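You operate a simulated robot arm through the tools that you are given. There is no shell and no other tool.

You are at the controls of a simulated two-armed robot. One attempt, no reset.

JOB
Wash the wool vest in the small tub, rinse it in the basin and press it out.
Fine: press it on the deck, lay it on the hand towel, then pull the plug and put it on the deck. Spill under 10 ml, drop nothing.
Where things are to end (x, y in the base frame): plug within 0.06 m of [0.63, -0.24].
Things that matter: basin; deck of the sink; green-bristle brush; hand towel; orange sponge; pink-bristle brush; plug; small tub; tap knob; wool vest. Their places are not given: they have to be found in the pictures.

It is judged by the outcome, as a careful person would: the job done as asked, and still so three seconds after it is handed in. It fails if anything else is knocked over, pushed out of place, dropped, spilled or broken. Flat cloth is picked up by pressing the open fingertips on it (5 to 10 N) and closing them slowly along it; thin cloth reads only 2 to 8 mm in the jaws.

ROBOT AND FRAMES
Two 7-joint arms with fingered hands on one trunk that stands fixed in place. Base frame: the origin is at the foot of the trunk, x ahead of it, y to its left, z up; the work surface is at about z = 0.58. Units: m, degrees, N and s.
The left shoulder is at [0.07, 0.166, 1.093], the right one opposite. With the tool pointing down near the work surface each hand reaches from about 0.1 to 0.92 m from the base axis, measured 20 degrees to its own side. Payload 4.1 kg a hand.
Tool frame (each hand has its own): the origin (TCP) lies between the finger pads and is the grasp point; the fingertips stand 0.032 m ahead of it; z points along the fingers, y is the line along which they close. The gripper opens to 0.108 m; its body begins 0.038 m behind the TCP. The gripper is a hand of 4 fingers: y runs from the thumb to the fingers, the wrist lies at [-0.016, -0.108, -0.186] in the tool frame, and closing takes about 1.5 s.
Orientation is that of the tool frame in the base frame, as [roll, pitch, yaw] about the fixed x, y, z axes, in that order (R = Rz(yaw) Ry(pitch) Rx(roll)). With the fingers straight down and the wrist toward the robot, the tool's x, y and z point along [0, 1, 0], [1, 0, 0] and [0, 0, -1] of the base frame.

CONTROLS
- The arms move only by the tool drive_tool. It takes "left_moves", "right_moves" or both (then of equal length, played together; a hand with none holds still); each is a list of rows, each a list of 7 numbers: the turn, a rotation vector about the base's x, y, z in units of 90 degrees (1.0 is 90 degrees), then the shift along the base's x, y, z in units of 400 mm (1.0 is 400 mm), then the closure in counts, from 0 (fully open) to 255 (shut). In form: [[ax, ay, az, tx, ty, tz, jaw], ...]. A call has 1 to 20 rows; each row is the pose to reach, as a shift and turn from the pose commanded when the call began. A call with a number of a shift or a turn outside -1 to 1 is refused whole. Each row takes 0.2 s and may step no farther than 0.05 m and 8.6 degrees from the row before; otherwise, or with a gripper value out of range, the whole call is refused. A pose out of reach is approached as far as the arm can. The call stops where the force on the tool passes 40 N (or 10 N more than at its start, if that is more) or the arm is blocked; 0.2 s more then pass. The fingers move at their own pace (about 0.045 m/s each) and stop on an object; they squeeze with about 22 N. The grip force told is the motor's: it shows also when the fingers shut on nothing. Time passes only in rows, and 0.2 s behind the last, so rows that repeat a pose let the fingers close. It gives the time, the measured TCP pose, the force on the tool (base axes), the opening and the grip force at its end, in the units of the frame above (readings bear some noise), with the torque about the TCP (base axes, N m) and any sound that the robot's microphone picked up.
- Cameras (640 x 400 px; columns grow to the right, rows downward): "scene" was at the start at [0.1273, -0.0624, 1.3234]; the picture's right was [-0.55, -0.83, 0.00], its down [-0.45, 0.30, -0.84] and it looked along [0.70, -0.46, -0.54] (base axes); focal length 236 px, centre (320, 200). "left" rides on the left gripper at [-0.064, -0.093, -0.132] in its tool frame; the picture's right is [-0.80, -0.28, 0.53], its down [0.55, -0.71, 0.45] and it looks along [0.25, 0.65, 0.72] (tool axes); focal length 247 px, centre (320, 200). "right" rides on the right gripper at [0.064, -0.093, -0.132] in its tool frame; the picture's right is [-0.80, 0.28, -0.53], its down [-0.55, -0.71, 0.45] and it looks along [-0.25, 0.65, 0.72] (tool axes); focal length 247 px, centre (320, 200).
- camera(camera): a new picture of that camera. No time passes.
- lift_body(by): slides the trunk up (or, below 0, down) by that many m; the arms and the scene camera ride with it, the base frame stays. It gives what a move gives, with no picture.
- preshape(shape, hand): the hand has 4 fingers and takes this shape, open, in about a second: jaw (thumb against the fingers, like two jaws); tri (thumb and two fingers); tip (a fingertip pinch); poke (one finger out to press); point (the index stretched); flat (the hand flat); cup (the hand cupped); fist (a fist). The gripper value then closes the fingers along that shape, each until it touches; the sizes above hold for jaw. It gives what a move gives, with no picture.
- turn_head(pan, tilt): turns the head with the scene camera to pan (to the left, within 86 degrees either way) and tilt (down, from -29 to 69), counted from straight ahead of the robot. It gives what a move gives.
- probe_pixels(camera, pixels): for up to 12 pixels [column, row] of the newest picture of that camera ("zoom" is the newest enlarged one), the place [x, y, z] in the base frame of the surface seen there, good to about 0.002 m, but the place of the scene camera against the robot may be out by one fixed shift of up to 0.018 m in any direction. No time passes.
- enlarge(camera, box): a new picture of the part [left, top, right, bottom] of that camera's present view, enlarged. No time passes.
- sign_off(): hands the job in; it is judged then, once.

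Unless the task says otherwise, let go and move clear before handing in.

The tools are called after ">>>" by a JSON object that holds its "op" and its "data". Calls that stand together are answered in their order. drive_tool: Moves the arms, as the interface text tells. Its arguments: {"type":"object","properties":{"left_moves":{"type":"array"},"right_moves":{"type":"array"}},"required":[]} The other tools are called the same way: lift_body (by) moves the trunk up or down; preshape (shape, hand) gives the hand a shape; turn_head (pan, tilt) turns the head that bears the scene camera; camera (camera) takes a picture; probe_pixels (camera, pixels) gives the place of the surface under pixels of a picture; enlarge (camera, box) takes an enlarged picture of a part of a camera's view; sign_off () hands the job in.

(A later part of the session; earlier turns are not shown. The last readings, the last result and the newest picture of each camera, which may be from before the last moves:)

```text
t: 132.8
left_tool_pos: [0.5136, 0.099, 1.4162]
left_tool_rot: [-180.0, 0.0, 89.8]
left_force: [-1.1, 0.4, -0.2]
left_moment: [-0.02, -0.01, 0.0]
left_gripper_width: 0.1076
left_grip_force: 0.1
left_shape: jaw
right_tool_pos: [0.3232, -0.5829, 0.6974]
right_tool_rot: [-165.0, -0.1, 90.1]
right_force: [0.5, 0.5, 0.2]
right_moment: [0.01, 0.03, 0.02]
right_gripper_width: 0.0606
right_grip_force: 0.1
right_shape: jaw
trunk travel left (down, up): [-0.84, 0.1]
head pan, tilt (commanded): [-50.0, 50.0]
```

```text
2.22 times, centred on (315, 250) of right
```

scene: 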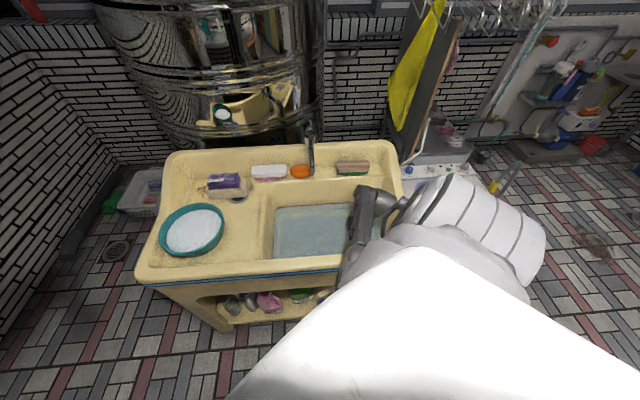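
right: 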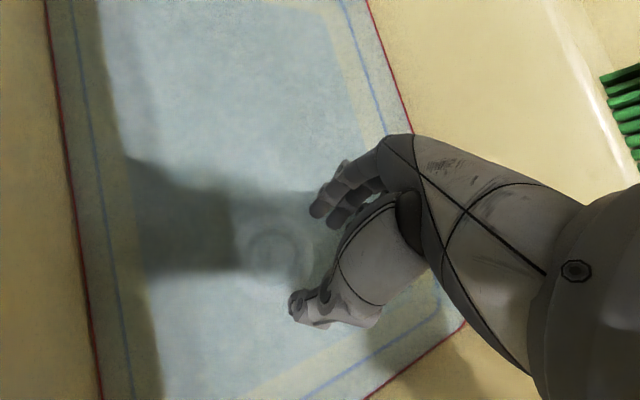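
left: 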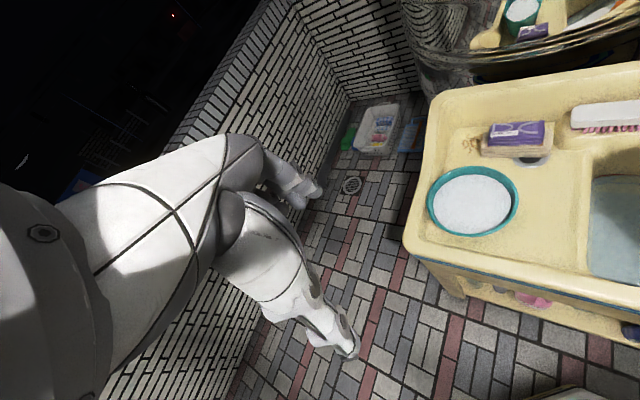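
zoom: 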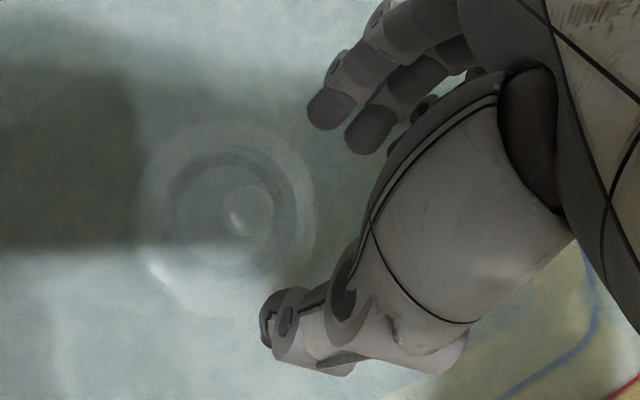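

The forearm's top runs at z≈0.96 over the front rim, which would get tight with 7 cm more descent. I'll raise the trunk another 0.07 m so the arm comes down more steeply.

>>> {"op": "lift_body", "data": {"by": 0.07}}

>>> {"op": "drive_tool", "data": {"right_moves": [[0, 0, 0, 0, 0, -0.05, 113], [0, 0, 0, 0, 0, -0.1, 113], [0, 0, 0, 0, 0, -0.15, 113], [0, 0, 0, 0, 0, -0.175, 113], [0, 0, 0, 0, 0, -0.175, 113]]}}

>>> {"op": "camera", "data": {"camera": "scene"}}

>>> {"op": "camera", "data": {"camera": "right"}}

>>> {"op": "enlarge", "data": {"camera": "scene", "box": [230, 120, 460, 300]}}

```text
t: 133.9
left_tool_pos: [0.5126, 0.099, 1.4834]
left_tool_rot: [180.0, 0.1, 90.0]
left_force: [-0.3, 0.8, 0.1]
left_moment: [0.0, 0.02, 0.01]
left_gripper_width: 0.1075
left_grip_force: 0.1
left_shape: jaw
right_tool_pos: [0.3246, -0.5828, 0.7688]
right_tool_rot: [-165.0, 0.0, 90.0]
right_force: [-0.3, -0.1, 0.1]
right_moment: [-0.01, 0.0, -0.02]
right_gripper_width: 0.0604
right_grip_force: 0.0
right_shape: jaw
trunk travel left (down, up): [-0.91, 0.03]
head pan, tilt (commanded): [-50.0, 50.0]
```

```text
t: 135.1
left_tool_pos: [0.5121, 0.0982, 1.4854]
left_tool_rot: [180.0, 0.1, 90.0]
left_force: [0.1, 0.2, -0.3]
left_moment: [-0.03, 0.0, 0.02]
left_gripper_width: 0.1078
left_grip_force: 0.0
left_shape: jaw
right_tool_pos: [0.3229, -0.5856, 0.6971]
right_tool_rot: [-165.0, 0.1, 90.1]
right_force: [-0.4, 0.7, 0.4]
right_moment: [0.01, 0.03, 0.02]
right_gripper_width: 0.0603
right_grip_force: 0.0
right_shape: jaw
trunk travel left (down, up): [-0.91, 0.03]
head pan, tilt (commanded): [-50.0, 50.0]
```

```text
taken
```

scene: 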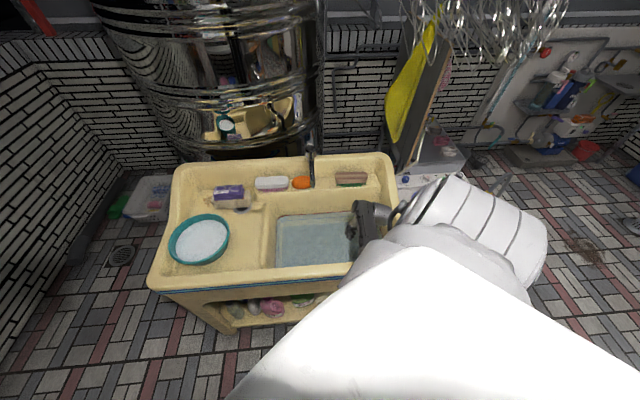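

```text
taken
```

right: 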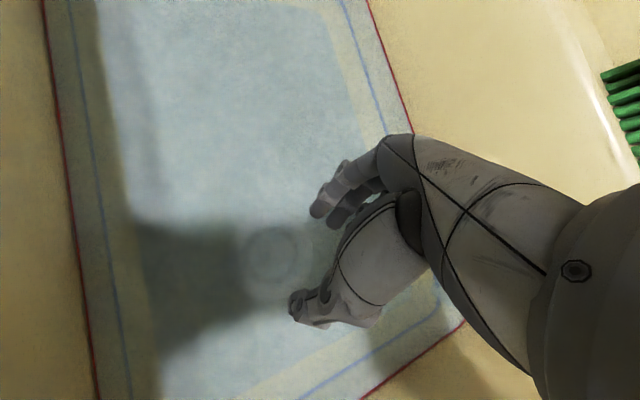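

```text
2.22 times, centred on (345, 210) of scene
```

zoom: 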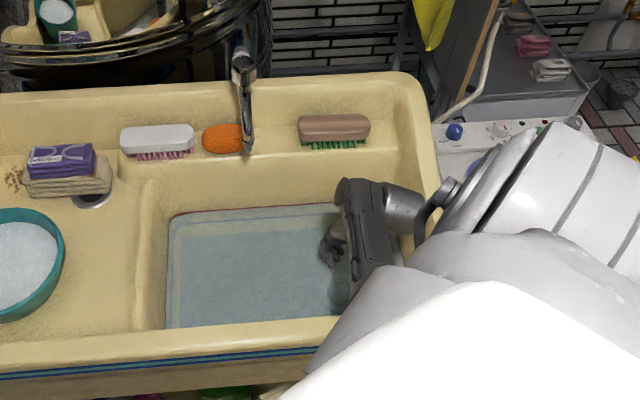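

I'll probe the forearm again and the fingertips and knob from the right camera.

>>> {"op": "probe_pixels", "data": {"camera": "zoom", "pixels": [[350, 190], [365, 215], [375, 240], [385, 258], [345, 270], [405, 200], [335, 255], [400, 225], [430, 190], [330, 290]]}}

>>> {"op": "enlarge", "data": {"camera": "right", "box": [230, 160, 400, 340]}}

```text
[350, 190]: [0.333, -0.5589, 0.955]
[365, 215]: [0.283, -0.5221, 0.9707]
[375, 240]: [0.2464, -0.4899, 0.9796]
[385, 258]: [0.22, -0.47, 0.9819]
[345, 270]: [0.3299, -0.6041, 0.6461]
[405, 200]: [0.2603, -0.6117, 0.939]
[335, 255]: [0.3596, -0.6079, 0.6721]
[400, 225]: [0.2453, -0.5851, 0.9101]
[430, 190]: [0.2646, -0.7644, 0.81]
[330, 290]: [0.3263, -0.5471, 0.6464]
```

```text
2.22 times, centred on (315, 250) of right
```

zoom: 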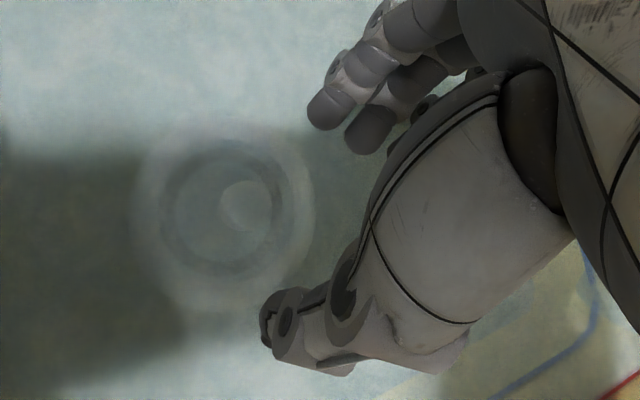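

The forearm now rises to 0.98 at the rim. I'll lower 4 cm more and check the clearance and the fingertip alignment again.

>>> {"op": "drive_tool", "data": {"right_moves": [[0, 0, 0, 0, 0.004, -0.025, 113], [0, 0, 0, 0, 0.008, -0.05, 113], [0, 0, 0, 0, 0.008, -0.075, 113], [0, 0, 0, 0, 0.008, -0.1, 113], [0, 0, 0, 0, 0.008, -0.1, 113]]}}

>>> {"op": "camera", "data": {"camera": "right"}}

>>> {"op": "enlarge", "data": {"camera": "scene", "box": [230, 120, 460, 300]}}

>>> {"op": "probe_pixels", "data": {"camera": "zoom", "pixels": [[355, 200], [365, 215], [375, 240], [385, 258], [350, 290], [405, 200], [345, 310], [360, 270], [330, 340]]}}

>>> {"op": "enlarge", "data": {"camera": "right", "box": [230, 160, 400, 340]}}

```text
t: 136.3
left_tool_pos: [0.5121, 0.0987, 1.4861]
left_tool_rot: [179.9, -0.1, 90.0]
left_force: [0.4, -0.7, 0.6]
left_moment: [-0.01, 0.02, 0.01]
left_gripper_width: 0.1076
left_grip_force: 0.0
left_shape: jaw
right_tool_pos: [0.3255, -0.579, 0.658]
right_tool_rot: [-165.0, 0.1, 90.0]
right_force: [0.0, -0.6, 0.2]
right_moment: [0.01, 0.0, 0.01]
right_gripper_width: 0.0605
right_grip_force: 0.0
right_shape: jaw
trunk travel left (down, up): [-0.91, 0.03]
head pan, tilt (commanded): [-50.0, 50.0]
```

```text
taken
```

right: 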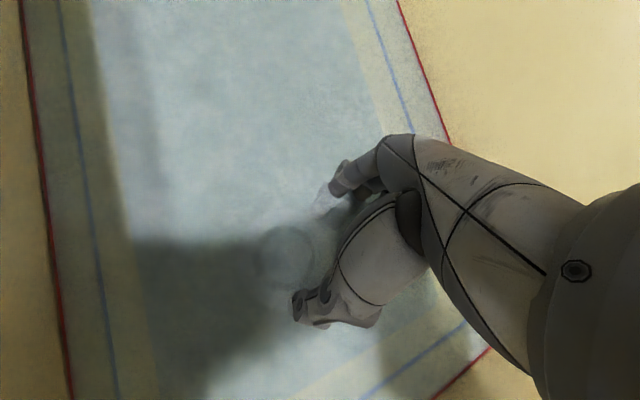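

```text
2.22 times, centred on (345, 210) of scene
```

zoom: 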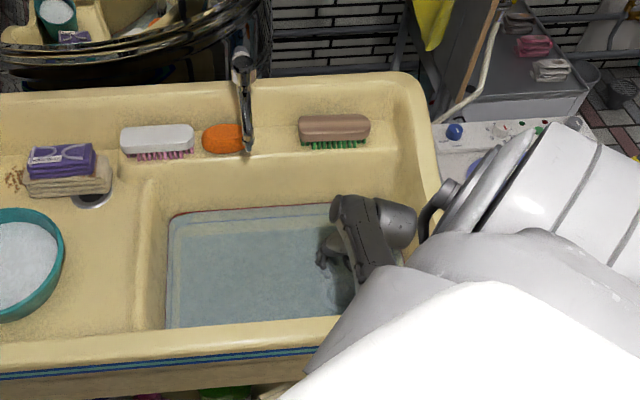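

```text
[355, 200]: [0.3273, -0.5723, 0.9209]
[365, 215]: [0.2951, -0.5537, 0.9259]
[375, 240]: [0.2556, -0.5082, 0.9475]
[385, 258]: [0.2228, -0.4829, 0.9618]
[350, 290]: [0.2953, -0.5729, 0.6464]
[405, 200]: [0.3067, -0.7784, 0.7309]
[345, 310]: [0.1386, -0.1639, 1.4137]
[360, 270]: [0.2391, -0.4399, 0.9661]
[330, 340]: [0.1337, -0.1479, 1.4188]
```

```text
2.22 times, centred on (315, 250) of right
```

zoom: 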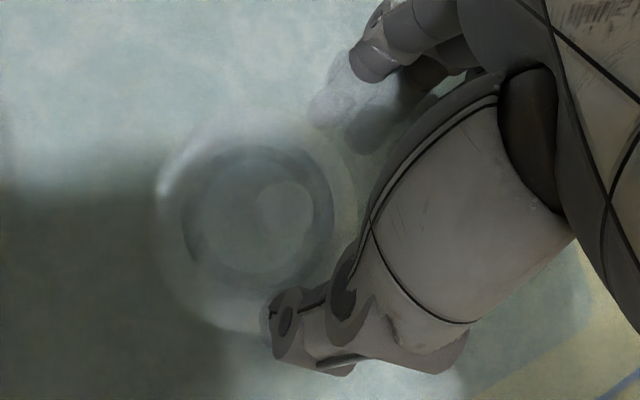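

The forearm crosses the rim at z≈0.96 (top), leaving about 4 cm. I'll verify the knob's position from this closer view before the final descent.

>>> {"op": "probe_pixels", "data": {"camera": "zoom", "pixels": [[285, 215], [270, 215], [300, 215], [285, 190], [285, 240], [350, 60], [330, 105], [365, 125], [270, 320], [290, 300]]}}

```text
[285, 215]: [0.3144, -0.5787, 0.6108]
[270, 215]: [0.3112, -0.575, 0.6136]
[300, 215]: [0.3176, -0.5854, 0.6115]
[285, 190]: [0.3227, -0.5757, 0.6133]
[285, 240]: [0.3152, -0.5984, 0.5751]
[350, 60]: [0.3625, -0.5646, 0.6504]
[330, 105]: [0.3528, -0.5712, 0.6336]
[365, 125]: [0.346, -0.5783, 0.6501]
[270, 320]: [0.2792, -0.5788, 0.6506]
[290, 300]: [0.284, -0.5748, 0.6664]
```

The knob centre is confirmed at about (0.3165,-0.581), between the thumb and finger tips. I'll make the final descent to z≈0.623.

>>> {"op": "drive_tool", "data": {"right_moves": [[0, 0, 0, 0, -0.003, -0.02, 113], [0, 0, 0, 0, -0.006, -0.04, 113], [0, 0, 0, 0, -0.006, -0.06, 113], [0, 0, 0, 0, -0.006, -0.075, 113], [0, 0, 0, 0, -0.006, -0.086, 113], [0, 0, 0, 0, -0.006, -0.086, 113]]}}

>>> {"op": "camera", "data": {"camera": "right"}}

>>> {"op": "enlarge", "data": {"camera": "right", "box": [230, 160, 400, 340]}}

>>> {"op": "enlarge", "data": {"camera": "scene", "box": [230, 120, 460, 300]}}

>>> {"op": "probe_pixels", "data": {"camera": "zoom", "pixels": [[355, 205], [365, 225], [375, 245], [385, 262], [360, 270]]}}

```text
t: 137.7
left_tool_pos: [0.5135, 0.0989, 1.4849]
left_tool_rot: [179.9, 0.0, 90.0]
left_force: [0.3, 0.1, -0.5]
left_moment: [-0.02, 0.01, 0.0]
left_gripper_width: 0.1075
left_grip_force: 0.0
left_shape: jaw
right_tool_pos: [0.325, -0.5813, 0.6253]
right_tool_rot: [-165.0, 0.1, 90.1]
right_force: [-0.4, -0.5, 0.5]
right_moment: [-0.01, 0.02, 0.03]
right_gripper_width: 0.0604
right_grip_force: 0.0
right_shape: jaw
trunk travel left (down, up): [-0.91, 0.03]
head pan, tilt (commanded): [-50.0, 50.0]
```

```text
taken
```

right: 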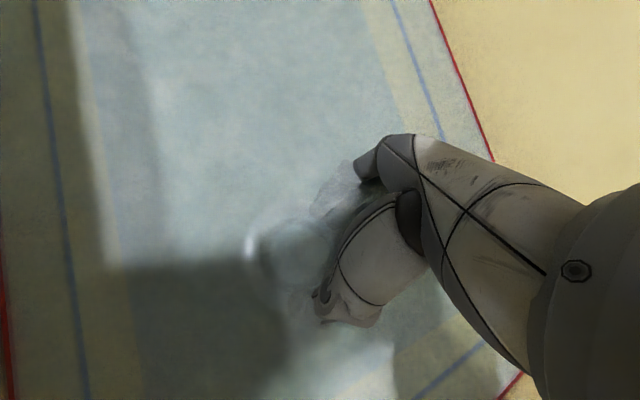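

```text
2.22 times, centred on (315, 250) of right
```

zoom: 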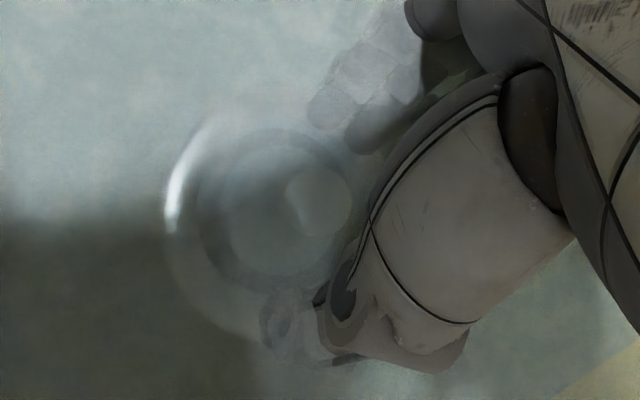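

```text
2.22 times, centred on (345, 210) of scene
```

zoom: 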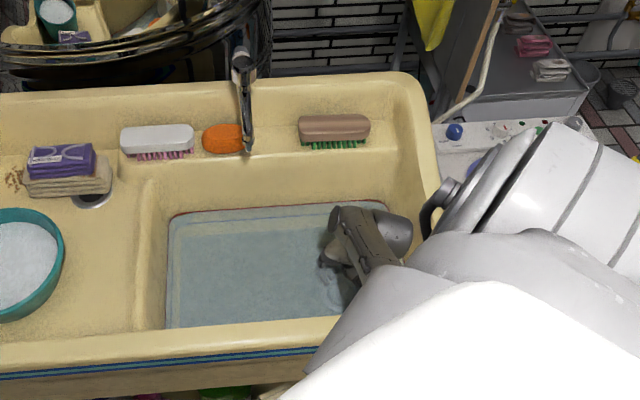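

```text
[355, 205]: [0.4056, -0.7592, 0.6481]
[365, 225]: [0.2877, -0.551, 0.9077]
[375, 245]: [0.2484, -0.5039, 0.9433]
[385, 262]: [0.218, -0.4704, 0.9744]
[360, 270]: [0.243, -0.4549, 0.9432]
```

The knob (zoom (320,205)) is between finger and thumb tips, no contact yet. I'll close the fingers slowly on it.

>>> {"op": "drive_tool", "data": {"right_moves": [[0, 0, 0, 0, 0, -0.003, 140], [0, 0, 0, 0, 0, -0.003, 165], [0, 0, 0, 0, 0, -0.003, 190], [0, 0, 0, 0, 0, -0.003, 215], [0, 0, 0, 0, 0, -0.003, 235], [0, 0, 0, 0, 0, -0.003, 255], [0, 0, 0, 0, 0, -0.003, 255], [0, 0, 0, 0, 0, -0.003, 255], [0, 0, 0, 0, 0, -0.003, 255]]}}

>>> {"op": "enlarge", "data": {"camera": "right", "box": [230, 160, 400, 340]}}

```text
t: 139.7
left_tool_pos: [0.512, 0.098, 1.4856]
left_tool_rot: [179.9, 0.0, 90.0]
left_force: [-0.5, -0.4, 0.4]
left_moment: [-0.03, 0.01, -0.02]
left_gripper_width: 0.1075
left_grip_force: 0.2
left_shape: jaw
right_tool_pos: [0.3245, -0.5824, 0.6221]
right_tool_rot: [-165.0, 0.0, 90.0]
right_force: [-2.4, 0.0, -0.9]
right_moment: [-0.05, 0.13, 0.03]
right_gripper_width: 0.0098
right_grip_force: 22.1
right_shape: jaw
trunk travel left (down, up): [-0.91, 0.03]
head pan, tilt (commanded): [-50.0, 50.0]
```

```text
2.22 times, centred on (315, 250) of right
```

zoom: 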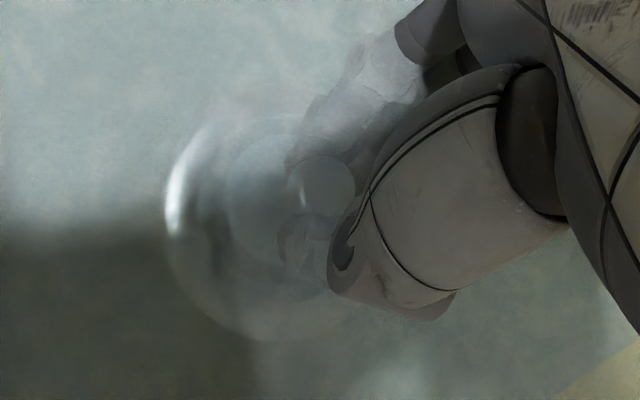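

The jaws stopped at 9.8 mm with 22 N, gripping the knob's neck under its head. I'll pull straight up slowly.

>>> {"op": "drive_tool", "data": {"right_moves": [[0, 0, 0, 0, 0, 0.01, 255], [0, 0, 0, 0, 0, 0.025, 255], [0, 0, 0, 0, 0, 0.045, 255], [0, 0, 0, 0, 0, 0.07, 255], [0, 0, 0, 0, 0, 0.1, 255], [0, 0, 0, 0, 0, 0.14, 255], [0, 0, 0, 0, 0, 0.18, 255], [0, 0, 0, 0, 0, 0.22, 255], [0, 0, 0, 0, 0, 0.22, 255]]}}

>>> {"op": "camera", "data": {"camera": "right"}}

>>> {"op": "enlarge", "data": {"camera": "right", "box": [200, 160, 420, 360]}}

>>> {"op": "camera", "data": {"camera": "scene"}}

```text
t: 141.7
left_tool_pos: [0.5131, 0.0976, 1.4854]
left_tool_rot: [179.9, 0.0, 90.0]
left_force: [-0.2, 0.4, 0.7]
left_moment: [-0.04, 0.04, -0.01]
left_gripper_width: 0.1075
left_grip_force: 0.0
left_shape: jaw
right_tool_pos: [0.3259, -0.583, 0.7098]
right_tool_rot: [-165.0, 0.0, 90.0]
right_force: [-0.2, -0.1, -1.2]
right_moment: [0.01, 0.02, 0.0]
right_gripper_width: 0.0096
right_grip_force: 21.9
right_shape: jaw
trunk travel left (down, up): [-0.91, 0.03]
head pan, tilt (commanded): [-50.0, 50.0]
```

```text
taken
```

right: 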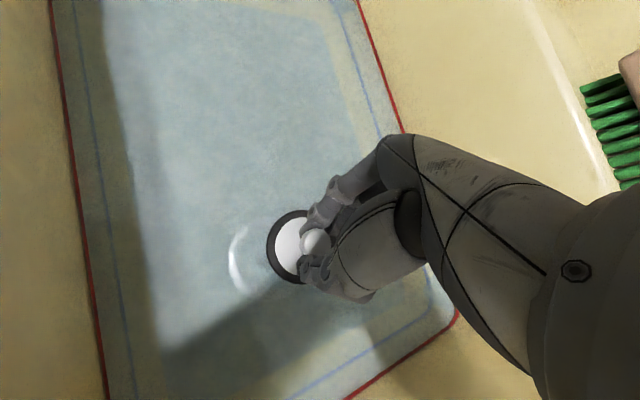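

```text
2.00 times, centred on (310, 260) of right
```

zoom: 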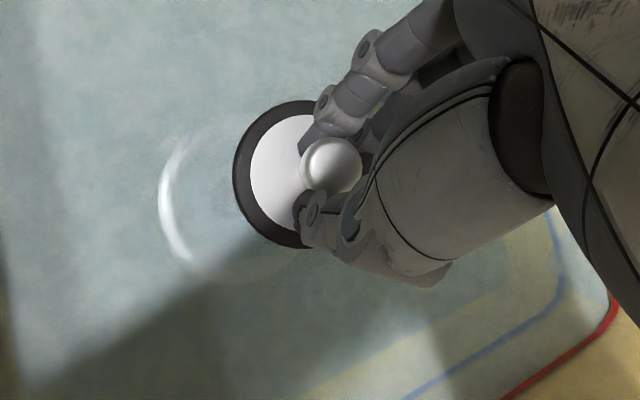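

```text
taken
```

scene: 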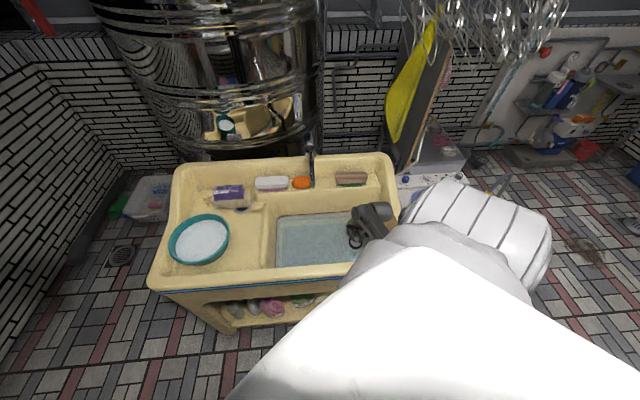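

The plug is out (black-rimmed white disc with a ball knob, held by its neck). I'll raise it straight up over the basin to z≈0.95 and let it drip a moment.

>>> {"op": "drive_tool", "data": {"right_moves": [[0, 0, 0, 0, 0, 0.05, 255], [0, 0, 0, 0, 0, 0.12, 255], [0, 0, 0, 0, 0, 0.19, 255], [0, 0, 0, 0, 0, 0.26, 255], [0, 0, 0, 0, 0, 0.33, 255], [0, 0, 0, 0, 0, 0.4, 255], [0, 0, 0, 0, 0, 0.47, 255], [0, 0, 0, 0, 0, 0.54, 255], [0, 0, 0, 0, 0, 0.6, 255], [0, 0, 0, 0, 0, 0.6, 255], [0, 0, 0, 0, 0, 0.6, 255], [0, 0, 0, 0, 0, 0.6, 255], [0, 0, 0, 0, 0, 0.6, 255], [0, 0, 0, 0, 0, 0.6, 255]]}}

>>> {"op": "camera", "data": {"camera": "right"}}

>>> {"op": "camera", "data": {"camera": "scene"}}

>>> {"op": "camera", "data": {"camera": "left"}}

```text
t: 144.7
left_tool_pos: [0.5123, 0.0972, 1.4848]
left_tool_rot: [-180.0, 0.0, 90.0]
left_force: [-0.7, 0.4, -0.9]
left_moment: [0.02, 0.03, 0.01]
left_gripper_width: 0.1074
left_grip_force: 0.0
left_shape: jaw
right_tool_pos: [0.3249, -0.5806, 0.9498]
right_tool_rot: [-165.0, 0.0, 89.9]
right_force: [0.4, 0.1, 0.1]
right_moment: [0.03, -0.01, 0.03]
right_gripper_width: 0.0096
right_grip_force: 22.0
right_shape: jaw
trunk travel left (down, up): [-0.91, 0.03]
head pan, tilt (commanded): [-50.0, 50.0]
```

```text
taken
```

right: 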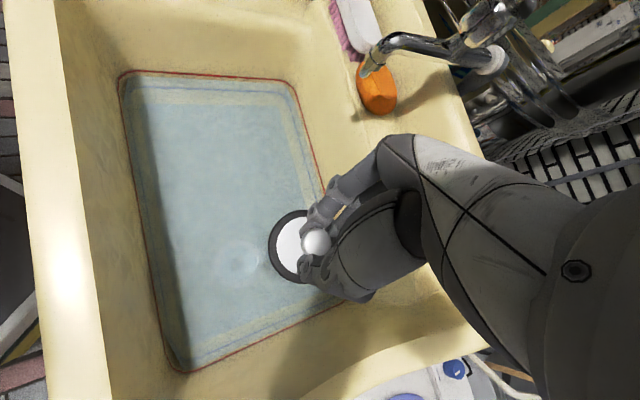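

```text
taken
```

scene: 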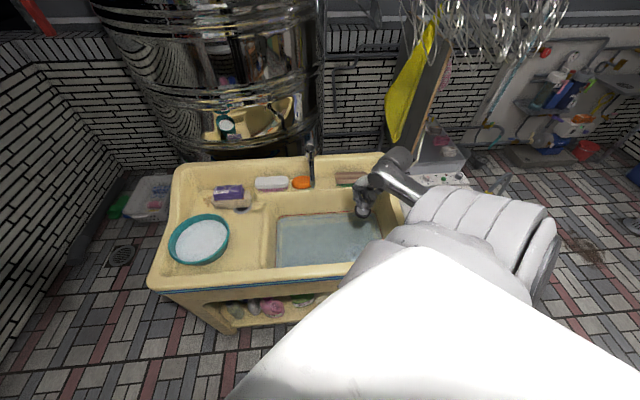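

```text
taken
```

left: 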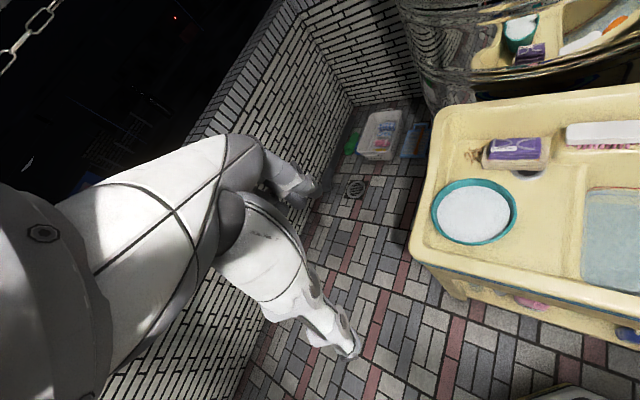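

The water is draining and the plug is held level. I'll carry it along the middle of the sink to above the deck, turning the hand -44° so its fingers stay away from the tub, to put the plug at about (0.618,-0.252).

>>> {"op": "drive_tool", "data": {"right_moves": [[0, 0, -0.02, 0.03, 0.032, 0, 255], [0, 0, -0.06, 0.09, 0.0975, 0, 255], [0, 0, -0.1, 0.15, 0.1625, 0, 255], [0, 0, -0.14, 0.215, 0.233, 0, 255], [0, 0, -0.18, 0.28, 0.303, 0, 255], [0, 0, -0.225, 0.345, 0.374, 0, 255], [0, 0, -0.27, 0.41, 0.444, 0, 255], [0, 0, -0.315, 0.475, 0.515, 0, 255], [0, 0, -0.36, 0.54, 0.585, 0, 255], [0, 0, -0.405, 0.605, 0.656, 0, 255], [0, 0, -0.45, 0.67, 0.726, 0, 255], [0, 0, -0.489, 0.72, 0.78, 0, 255], [0, 0, -0.489, 0.746, 0.8085, 0, 255], [0, 0, -0.489, 0.746, 0.8085, 0, 255]]}}

>>> {"op": "camera", "data": {"camera": "right"}}

>>> {"op": "camera", "data": {"camera": "left"}}

>>> {"op": "enlarge", "data": {"camera": "scene", "box": [140, 130, 400, 310]}}

```text
t: 147.7
left_tool_pos: [0.5125, 0.0976, 1.4849]
left_tool_rot: [179.9, 0.0, 90.0]
left_force: [0.7, 0.2, -0.4]
left_moment: [-0.01, 0.0, -0.03]
left_gripper_width: 0.1075
left_grip_force: 0.1
left_shape: jaw
right_tool_pos: [0.6231, -0.2586, 0.9528]
right_tool_rot: [-164.9, 0.0, 46.0]
right_force: [0.5, -0.1, -1.0]
right_moment: [-0.01, -0.01, -0.06]
right_gripper_width: 0.0093
right_grip_force: 21.6
right_shape: jaw
trunk travel left (down, up): [-0.91, 0.03]
head pan, tilt (commanded): [-50.0, 50.0]
```

```text
taken
```

right: 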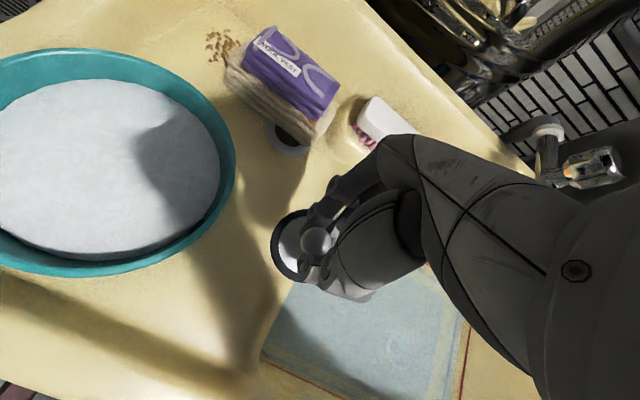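

```text
taken
```

left: 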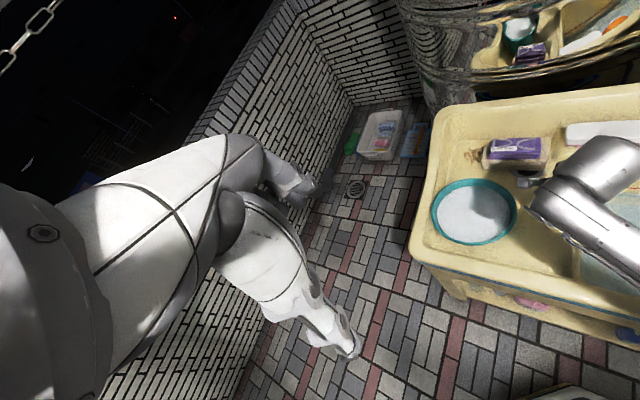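

```text
2.22 times, centred on (270, 220) of scene
```

zoom: 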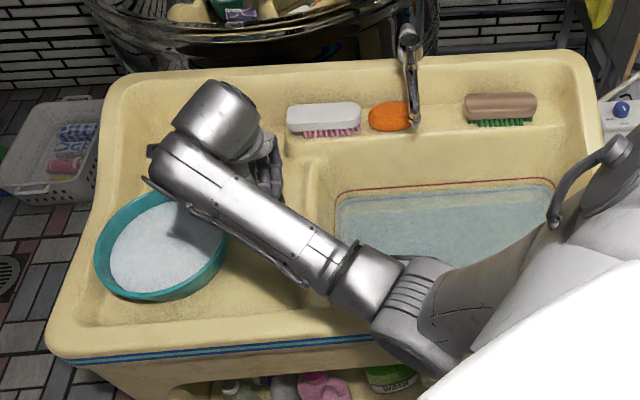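

The plug is above the free deck. I'll check the elbow/forearm heights, then lower most of the way.

>>> {"op": "probe_pixels", "data": {"camera": "zoom", "pixels": [[210, 110], [190, 160], [250, 210], [310, 255], [360, 285], [400, 320], [430, 350], [300, 280], [380, 310]]}}

>>> {"op": "probe_pixels", "data": {"camera": "right", "pixels": [[315, 240], [275, 250], [290, 215], [285, 270], [295, 240], [250, 300], [280, 60], [290, 135]]}}

>>> {"op": "drive_tool", "data": {"right_moves": [[0, 0, 0, 0, 0, -0.06, 255], [0, 0, 0, 0, 0.002, -0.12, 255], [0, 0, 0, 0, 0.003, -0.18, 255], [0, 0, 0, 0, 0.003, -0.24, 255], [0, 0, 0, 0, 0.003, -0.265, 255], [0, 0, 0, 0, 0.003, -0.265, 255]]}}

>>> {"op": "camera", "data": {"camera": "right"}}

>>> {"op": "camera", "data": {"camera": "left"}}

>>> {"op": "enlarge", "data": {"camera": "scene", "box": [140, 130, 400, 310]}}

```text
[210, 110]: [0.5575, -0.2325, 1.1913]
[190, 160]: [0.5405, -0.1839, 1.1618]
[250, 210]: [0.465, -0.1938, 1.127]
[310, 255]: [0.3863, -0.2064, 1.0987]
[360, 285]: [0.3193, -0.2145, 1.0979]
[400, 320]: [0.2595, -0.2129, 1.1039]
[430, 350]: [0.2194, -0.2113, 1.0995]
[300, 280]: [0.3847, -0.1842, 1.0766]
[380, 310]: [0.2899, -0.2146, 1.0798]
```

```text
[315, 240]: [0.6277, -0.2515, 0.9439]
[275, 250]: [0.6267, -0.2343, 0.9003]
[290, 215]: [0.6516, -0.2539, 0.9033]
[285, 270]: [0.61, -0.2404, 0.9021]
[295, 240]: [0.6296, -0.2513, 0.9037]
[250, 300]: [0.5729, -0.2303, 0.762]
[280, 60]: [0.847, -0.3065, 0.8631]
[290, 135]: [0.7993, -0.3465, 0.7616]
```

```text
t: 149.1
left_tool_pos: [0.5135, 0.0981, 1.4856]
left_tool_rot: [180.0, -0.1, 90.0]
left_force: [-0.9, -0.2, -0.3]
left_moment: [0.0, -0.01, 0.0]
left_gripper_width: 0.1074
left_grip_force: 0.0
left_shape: jaw
right_tool_pos: [0.6215, -0.2575, 0.8458]
right_tool_rot: [-165.0, 0.0, 46.0]
right_force: [0.8, 0.0, 0.6]
right_moment: [0.03, 0.0, 0.0]
right_gripper_width: 0.0093
right_grip_force: 22.3
right_shape: jaw
trunk travel left (down, up): [-0.91, 0.03]
head pan, tilt (commanded): [-50.0, 50.0]
```

```text
taken
```

right: 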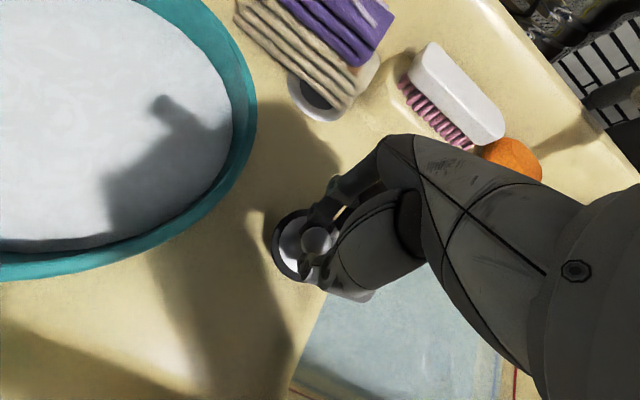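

```text
taken
```

left: 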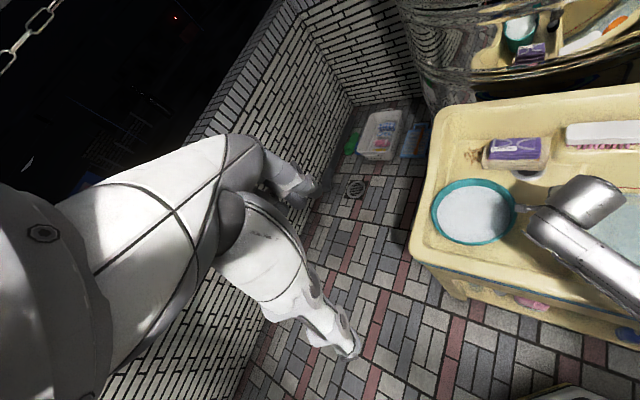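

```text
2.22 times, centred on (270, 220) of scene
```

zoom: 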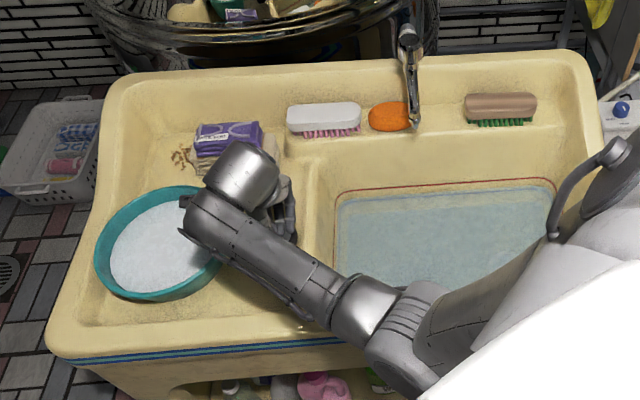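

The plug is now about 2 cm above the deck near (0.628,-0.25). I'll lower it in small steps until it touches.

>>> {"op": "drive_tool", "data": {"right_moves": [[0, 0, 0, 0, 0, -0.01, 255], [0, 0, 0, 0, 0, -0.02, 255], [0, 0, 0, 0, 0, -0.03, 255], [0, 0, 0, 0, 0, -0.037, 255], [0, 0, 0, 0, 0, -0.037, 255]]}}

>>> {"op": "camera", "data": {"camera": "right"}}

>>> {"op": "enlarge", "data": {"camera": "right", "box": [230, 170, 400, 320]}}

```text
t: 150.3
left_tool_pos: [0.5127, 0.0993, 1.4867]
left_tool_rot: [180.0, -0.1, 90.1]
left_force: [-0.5, 0.0, -0.2]
left_moment: [0.01, -0.03, 0.06]
left_gripper_width: 0.1074
left_grip_force: 0.0
left_shape: jaw
right_tool_pos: [0.6209, -0.2561, 0.8302]
right_tool_rot: [-165.1, 0.1, 46.0]
right_force: [0.6, -1.7, 4.9]
right_moment: [0.03, -0.03, -0.04]
right_gripper_width: 0.0092
right_grip_force: 21.9
right_shape: jaw
trunk travel left (down, up): [-0.91, 0.03]
head pan, tilt (commanded): [-50.0, 50.0]
```

```text
taken
```

right: 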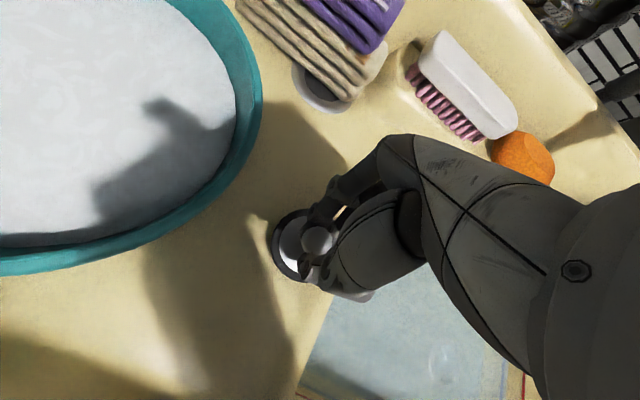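

```text
2.67 times, centred on (315, 245) of right
```

zoom: 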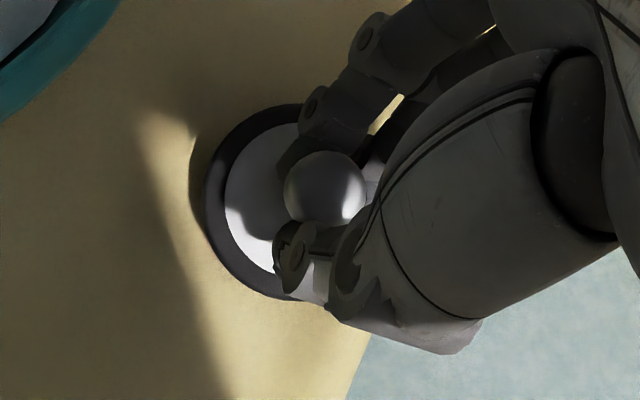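

The plug rests on the deck (4.9 N up). I'll open the fingers gradually to 0.06 m and withdraw along the finger direction.

>>> {"op": "drive_tool", "data": {"right_moves": [[0, 0, 0, 0, 0, -0.001, 235], [0, 0, 0, 0, 0, -0.001, 215], [0, 0, 0, 0, 0, -0.001, 190], [0, 0, 0, 0, 0, -0.001, 165], [0, 0, 0, 0, 0, -0.001, 140], [0, 0, 0, 0, 0, -0.001, 113], [0, 0, 0, 0, 0, -0.001, 113], [0, 0, 0, 0, 0, -0.001, 113]]}}

>>> {"op": "camera", "data": {"camera": "right"}}

>>> {"op": "enlarge", "data": {"camera": "right", "box": [230, 170, 400, 320]}}

```text
t: 152.1
left_tool_pos: [0.5132, 0.0986, 1.4849]
left_tool_rot: [179.9, 0.0, 90.0]
left_force: [-0.4, 0.1, 0.2]
left_moment: [-0.01, 0.0, 0.01]
left_gripper_width: 0.1077
left_grip_force: 0.0
left_shape: jaw
right_tool_pos: [0.6209, -0.2569, 0.8289]
right_tool_rot: [-165.1, 0.0, 46.0]
right_force: [0.3, 0.2, -0.5]
right_moment: [-0.01, 0.03, -0.01]
right_gripper_width: 0.0599
right_grip_force: 0.0
right_shape: jaw
trunk travel left (down, up): [-0.91, 0.03]
head pan, tilt (commanded): [-50.0, 50.0]
```

```text
taken
```

right: 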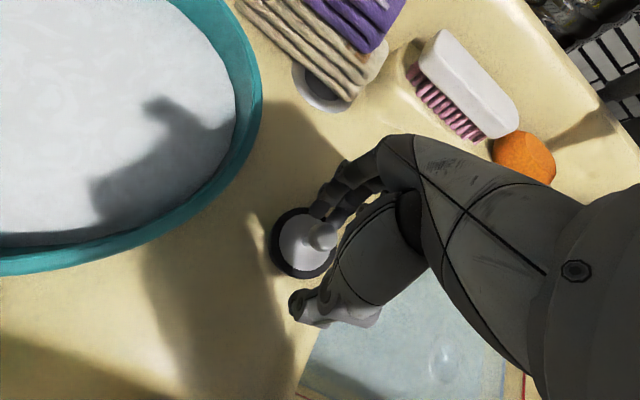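

```text
2.67 times, centred on (315, 245) of right
```

zoom: 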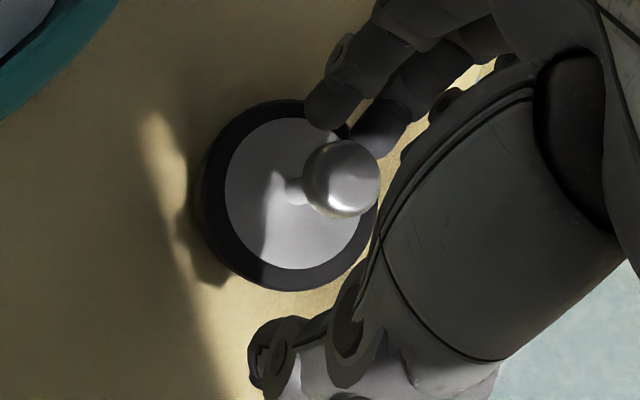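

The plug stands upright on the deck, fingers are clear of the knob. I'll withdraw along the finger direction, then straight up.

>>> {"op": "drive_tool", "data": {"right_moves": [[0, 0, 0, 0.0045, -0.0047, 0.024, 113], [0, 0, 0, 0.009, -0.0093, 0.048, 113], [0, 0, 0, 0.0135, -0.014, 0.072, 113], [0, 0, 0, 0.018, -0.0187, 0.096, 113], [0, 0, 0, 0.0225, -0.0233, 0.12, 113], [0, 0, 0, 0.0225, -0.0233, 0.19, 113], [0, 0, 0, 0.0225, -0.0233, 0.27, 113], [0, 0, 0, 0.0225, -0.0233, 0.36, 113], [0, 0, 0, 0.0225, -0.0233, 0.36, 113]]}}

>>> {"op": "camera", "data": {"camera": "right"}}

>>> {"op": "enlarge", "data": {"camera": "right", "box": [200, 170, 400, 330]}}

>>> {"op": "camera", "data": {"camera": "left"}}

>>> {"op": "camera", "data": {"camera": "scene"}}

```text
t: 154.1
left_tool_pos: [0.5126, 0.0989, 1.4844]
left_tool_rot: [-179.9, 0.0, 89.9]
left_force: [-0.8, 0.2, -0.1]
left_moment: [-0.05, 0.0, -0.03]
left_gripper_width: 0.1077
left_grip_force: 0.0
left_shape: jaw
right_tool_pos: [0.6328, -0.2654, 0.9714]
right_tool_rot: [-165.0, 0.0, 46.0]
right_force: [0.4, 0.2, 0.1]
right_moment: [-0.02, 0.01, 0.03]
right_gripper_width: 0.0599
right_grip_force: 0.0
right_shape: jaw
trunk travel left (down, up): [-0.91, 0.03]
head pan, tilt (commanded): [-50.0, 50.0]
```

```text
taken
```

right: 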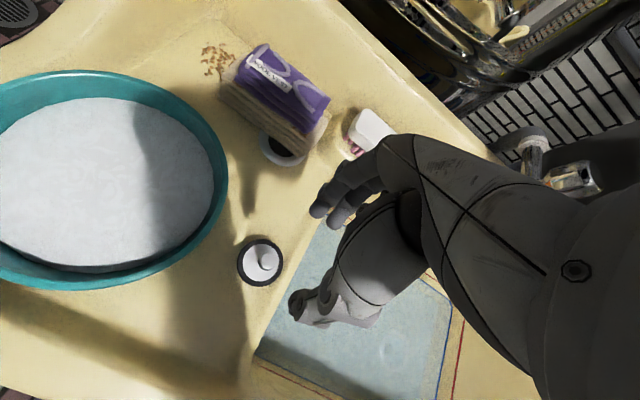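

```text
2.50 times, centred on (300, 250) of right
```

zoom: 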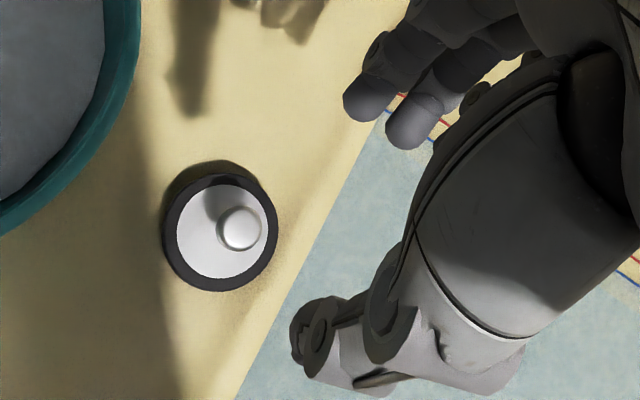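

```text
taken
```

left: 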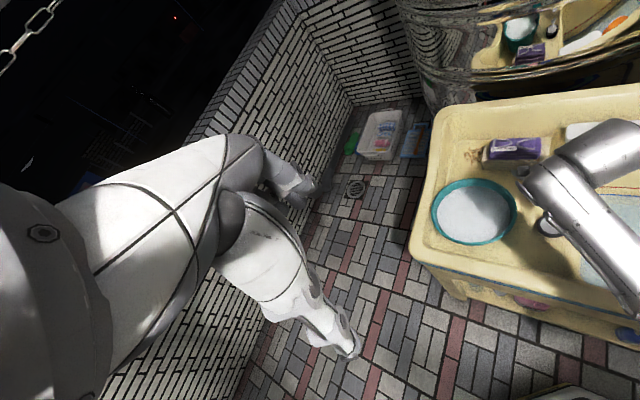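

```text
taken
```

scene: 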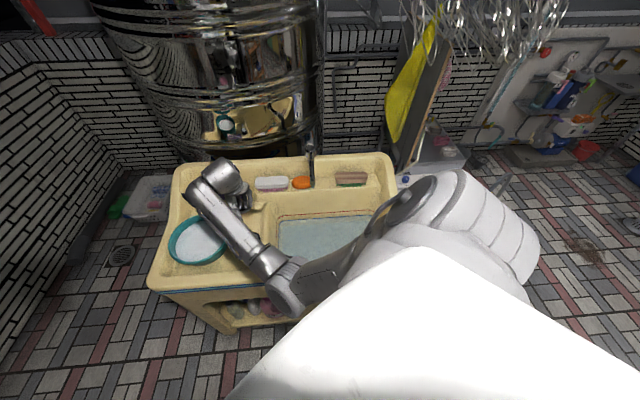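

The plug stands free on the deck at right (260,262). I'll probe its centre and check the vest on the towel.

>>> {"op": "probe_pixels", "data": {"camera": "right", "pixels": [[245, 262], [250, 280], [270, 245], [262, 260], [240, 255], [279, 262], [262, 283], [255, 240], [270, 60], [300, 105], [245, 75], [290, 85]]}}

>>> {"op": "enlarge", "data": {"camera": "right", "box": [180, 10, 380, 170]}}

>>> {"op": "enlarge", "data": {"camera": "left", "box": [430, 90, 600, 270]}}

>>> {"op": "enlarge", "data": {"camera": "scene", "box": [250, 140, 420, 280]}}

```text
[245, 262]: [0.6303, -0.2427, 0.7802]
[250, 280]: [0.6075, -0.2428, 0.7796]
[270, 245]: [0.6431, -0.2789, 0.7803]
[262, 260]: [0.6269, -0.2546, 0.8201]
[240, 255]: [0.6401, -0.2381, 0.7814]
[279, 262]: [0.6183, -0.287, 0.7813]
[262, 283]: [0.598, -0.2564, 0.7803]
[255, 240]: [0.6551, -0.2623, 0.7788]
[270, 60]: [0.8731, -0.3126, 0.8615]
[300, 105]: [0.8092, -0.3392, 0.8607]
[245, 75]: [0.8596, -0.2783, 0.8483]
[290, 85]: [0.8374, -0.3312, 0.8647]
```

```text
2.50 times, centred on (280, 90) of right
```

zoom: 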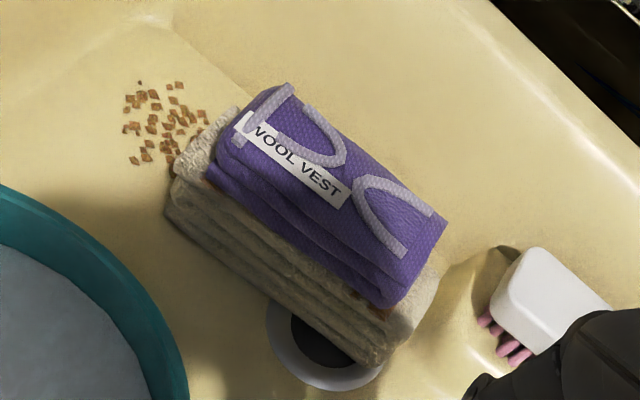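

```text
2.22 times, centred on (515, 180) of left
```

zoom: 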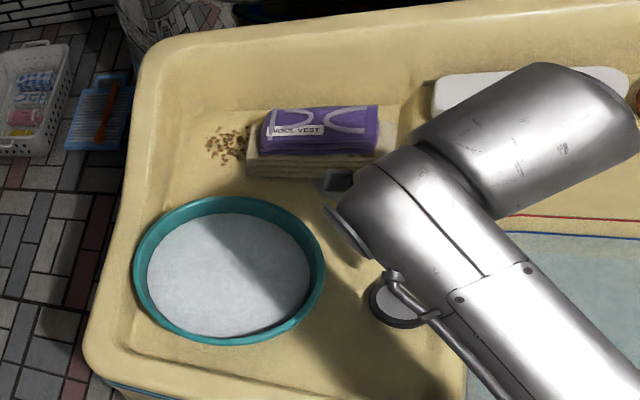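

```text
2.86 times, centred on (335, 210) of scene
```

zoom: 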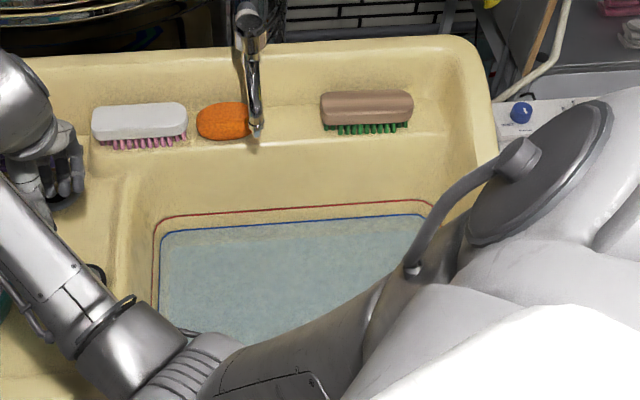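

The plug stands at about (0.628,-0.26), 2 cm from the asked spot; the vest lies flat on the towel and the basin water is falling below the red line. I'll withdraw the right hand up and back, clear of everything.

>>> {"op": "drive_tool", "data": {"right_moves": [[0, 0, 0, 0, 0, 0.08, 113], [0, 0, 0, 0, 0, 0.18, 113], [0, 0, 0, 0, 0, 0.28, 113], [0, 0, 0, 0, 0, 0.38, 113], [0, 0, 0, -0.04, -0.06, 0.45, 113], [0, 0, 0, -0.1, -0.13, 0.5, 113], [0, 0, 0, -0.16, -0.2, 0.5, 113], [0, 0, 0, -0.22, -0.27, 0.5, 113], [0, 0, 0, -0.28, -0.34, 0.5, 113], [0, 0, 0, -0.34, -0.41, 0.5, 113], [0, 0, 0, -0.4, -0.48, 0.5, 113], [0, 0, 0, -0.4, -0.48, 0.5, 113], [0, 0, 0, -0.4, -0.48, 0.5, 113], [0, 0, 0, -0.4, -0.48, 0.5, 113], [0, 0, 0, -0.4, -0.48, 0.5, 113]]}}

>>> {"op": "camera", "data": {"camera": "right"}}

>>> {"op": "camera", "data": {"camera": "left"}}

>>> {"op": "camera", "data": {"camera": "scene"}}

```text
t: 157.3
left_tool_pos: [0.5129, 0.0975, 1.4863]
left_tool_rot: [-180.0, -0.1, 90.0]
left_force: [0.5, -0.2, -0.1]
left_moment: [-0.02, 0.04, -0.02]
left_gripper_width: 0.1077
left_grip_force: 0.1
left_shape: jaw
right_tool_pos: [0.4729, -0.4593, 1.1735]
right_tool_rot: [-164.9, 0.1, 46.0]
right_force: [-0.6, 0.2, 0.1]
right_moment: [-0.01, 0.01, 0.03]
right_gripper_width: 0.0597
right_grip_force: 0.2
right_shape: jaw
trunk travel left (down, up): [-0.91, 0.03]
head pan, tilt (commanded): [-50.0, 50.0]
```

```text
taken
```

right: 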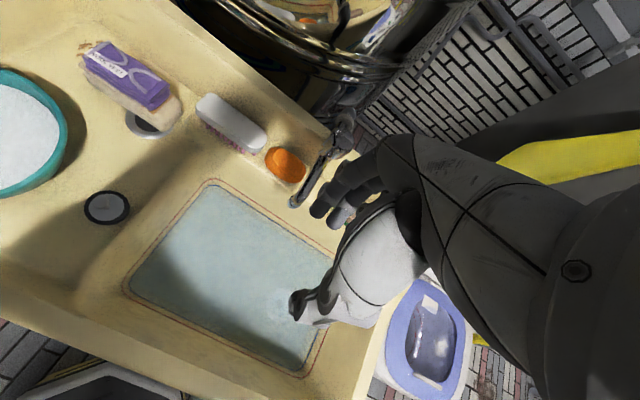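

```text
taken
```

left: 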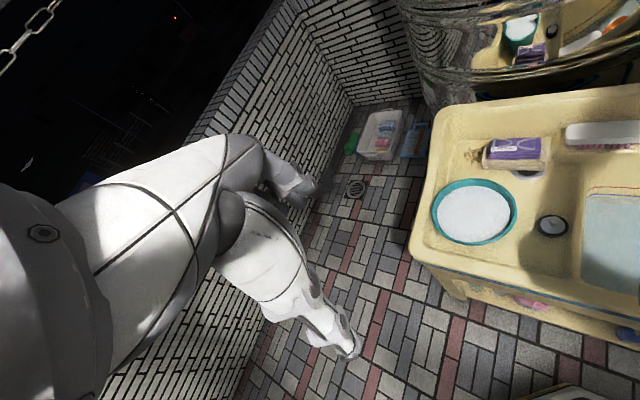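

```text
taken
```

scene: 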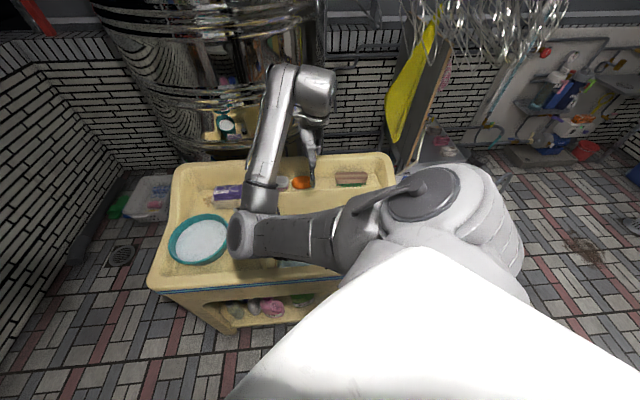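

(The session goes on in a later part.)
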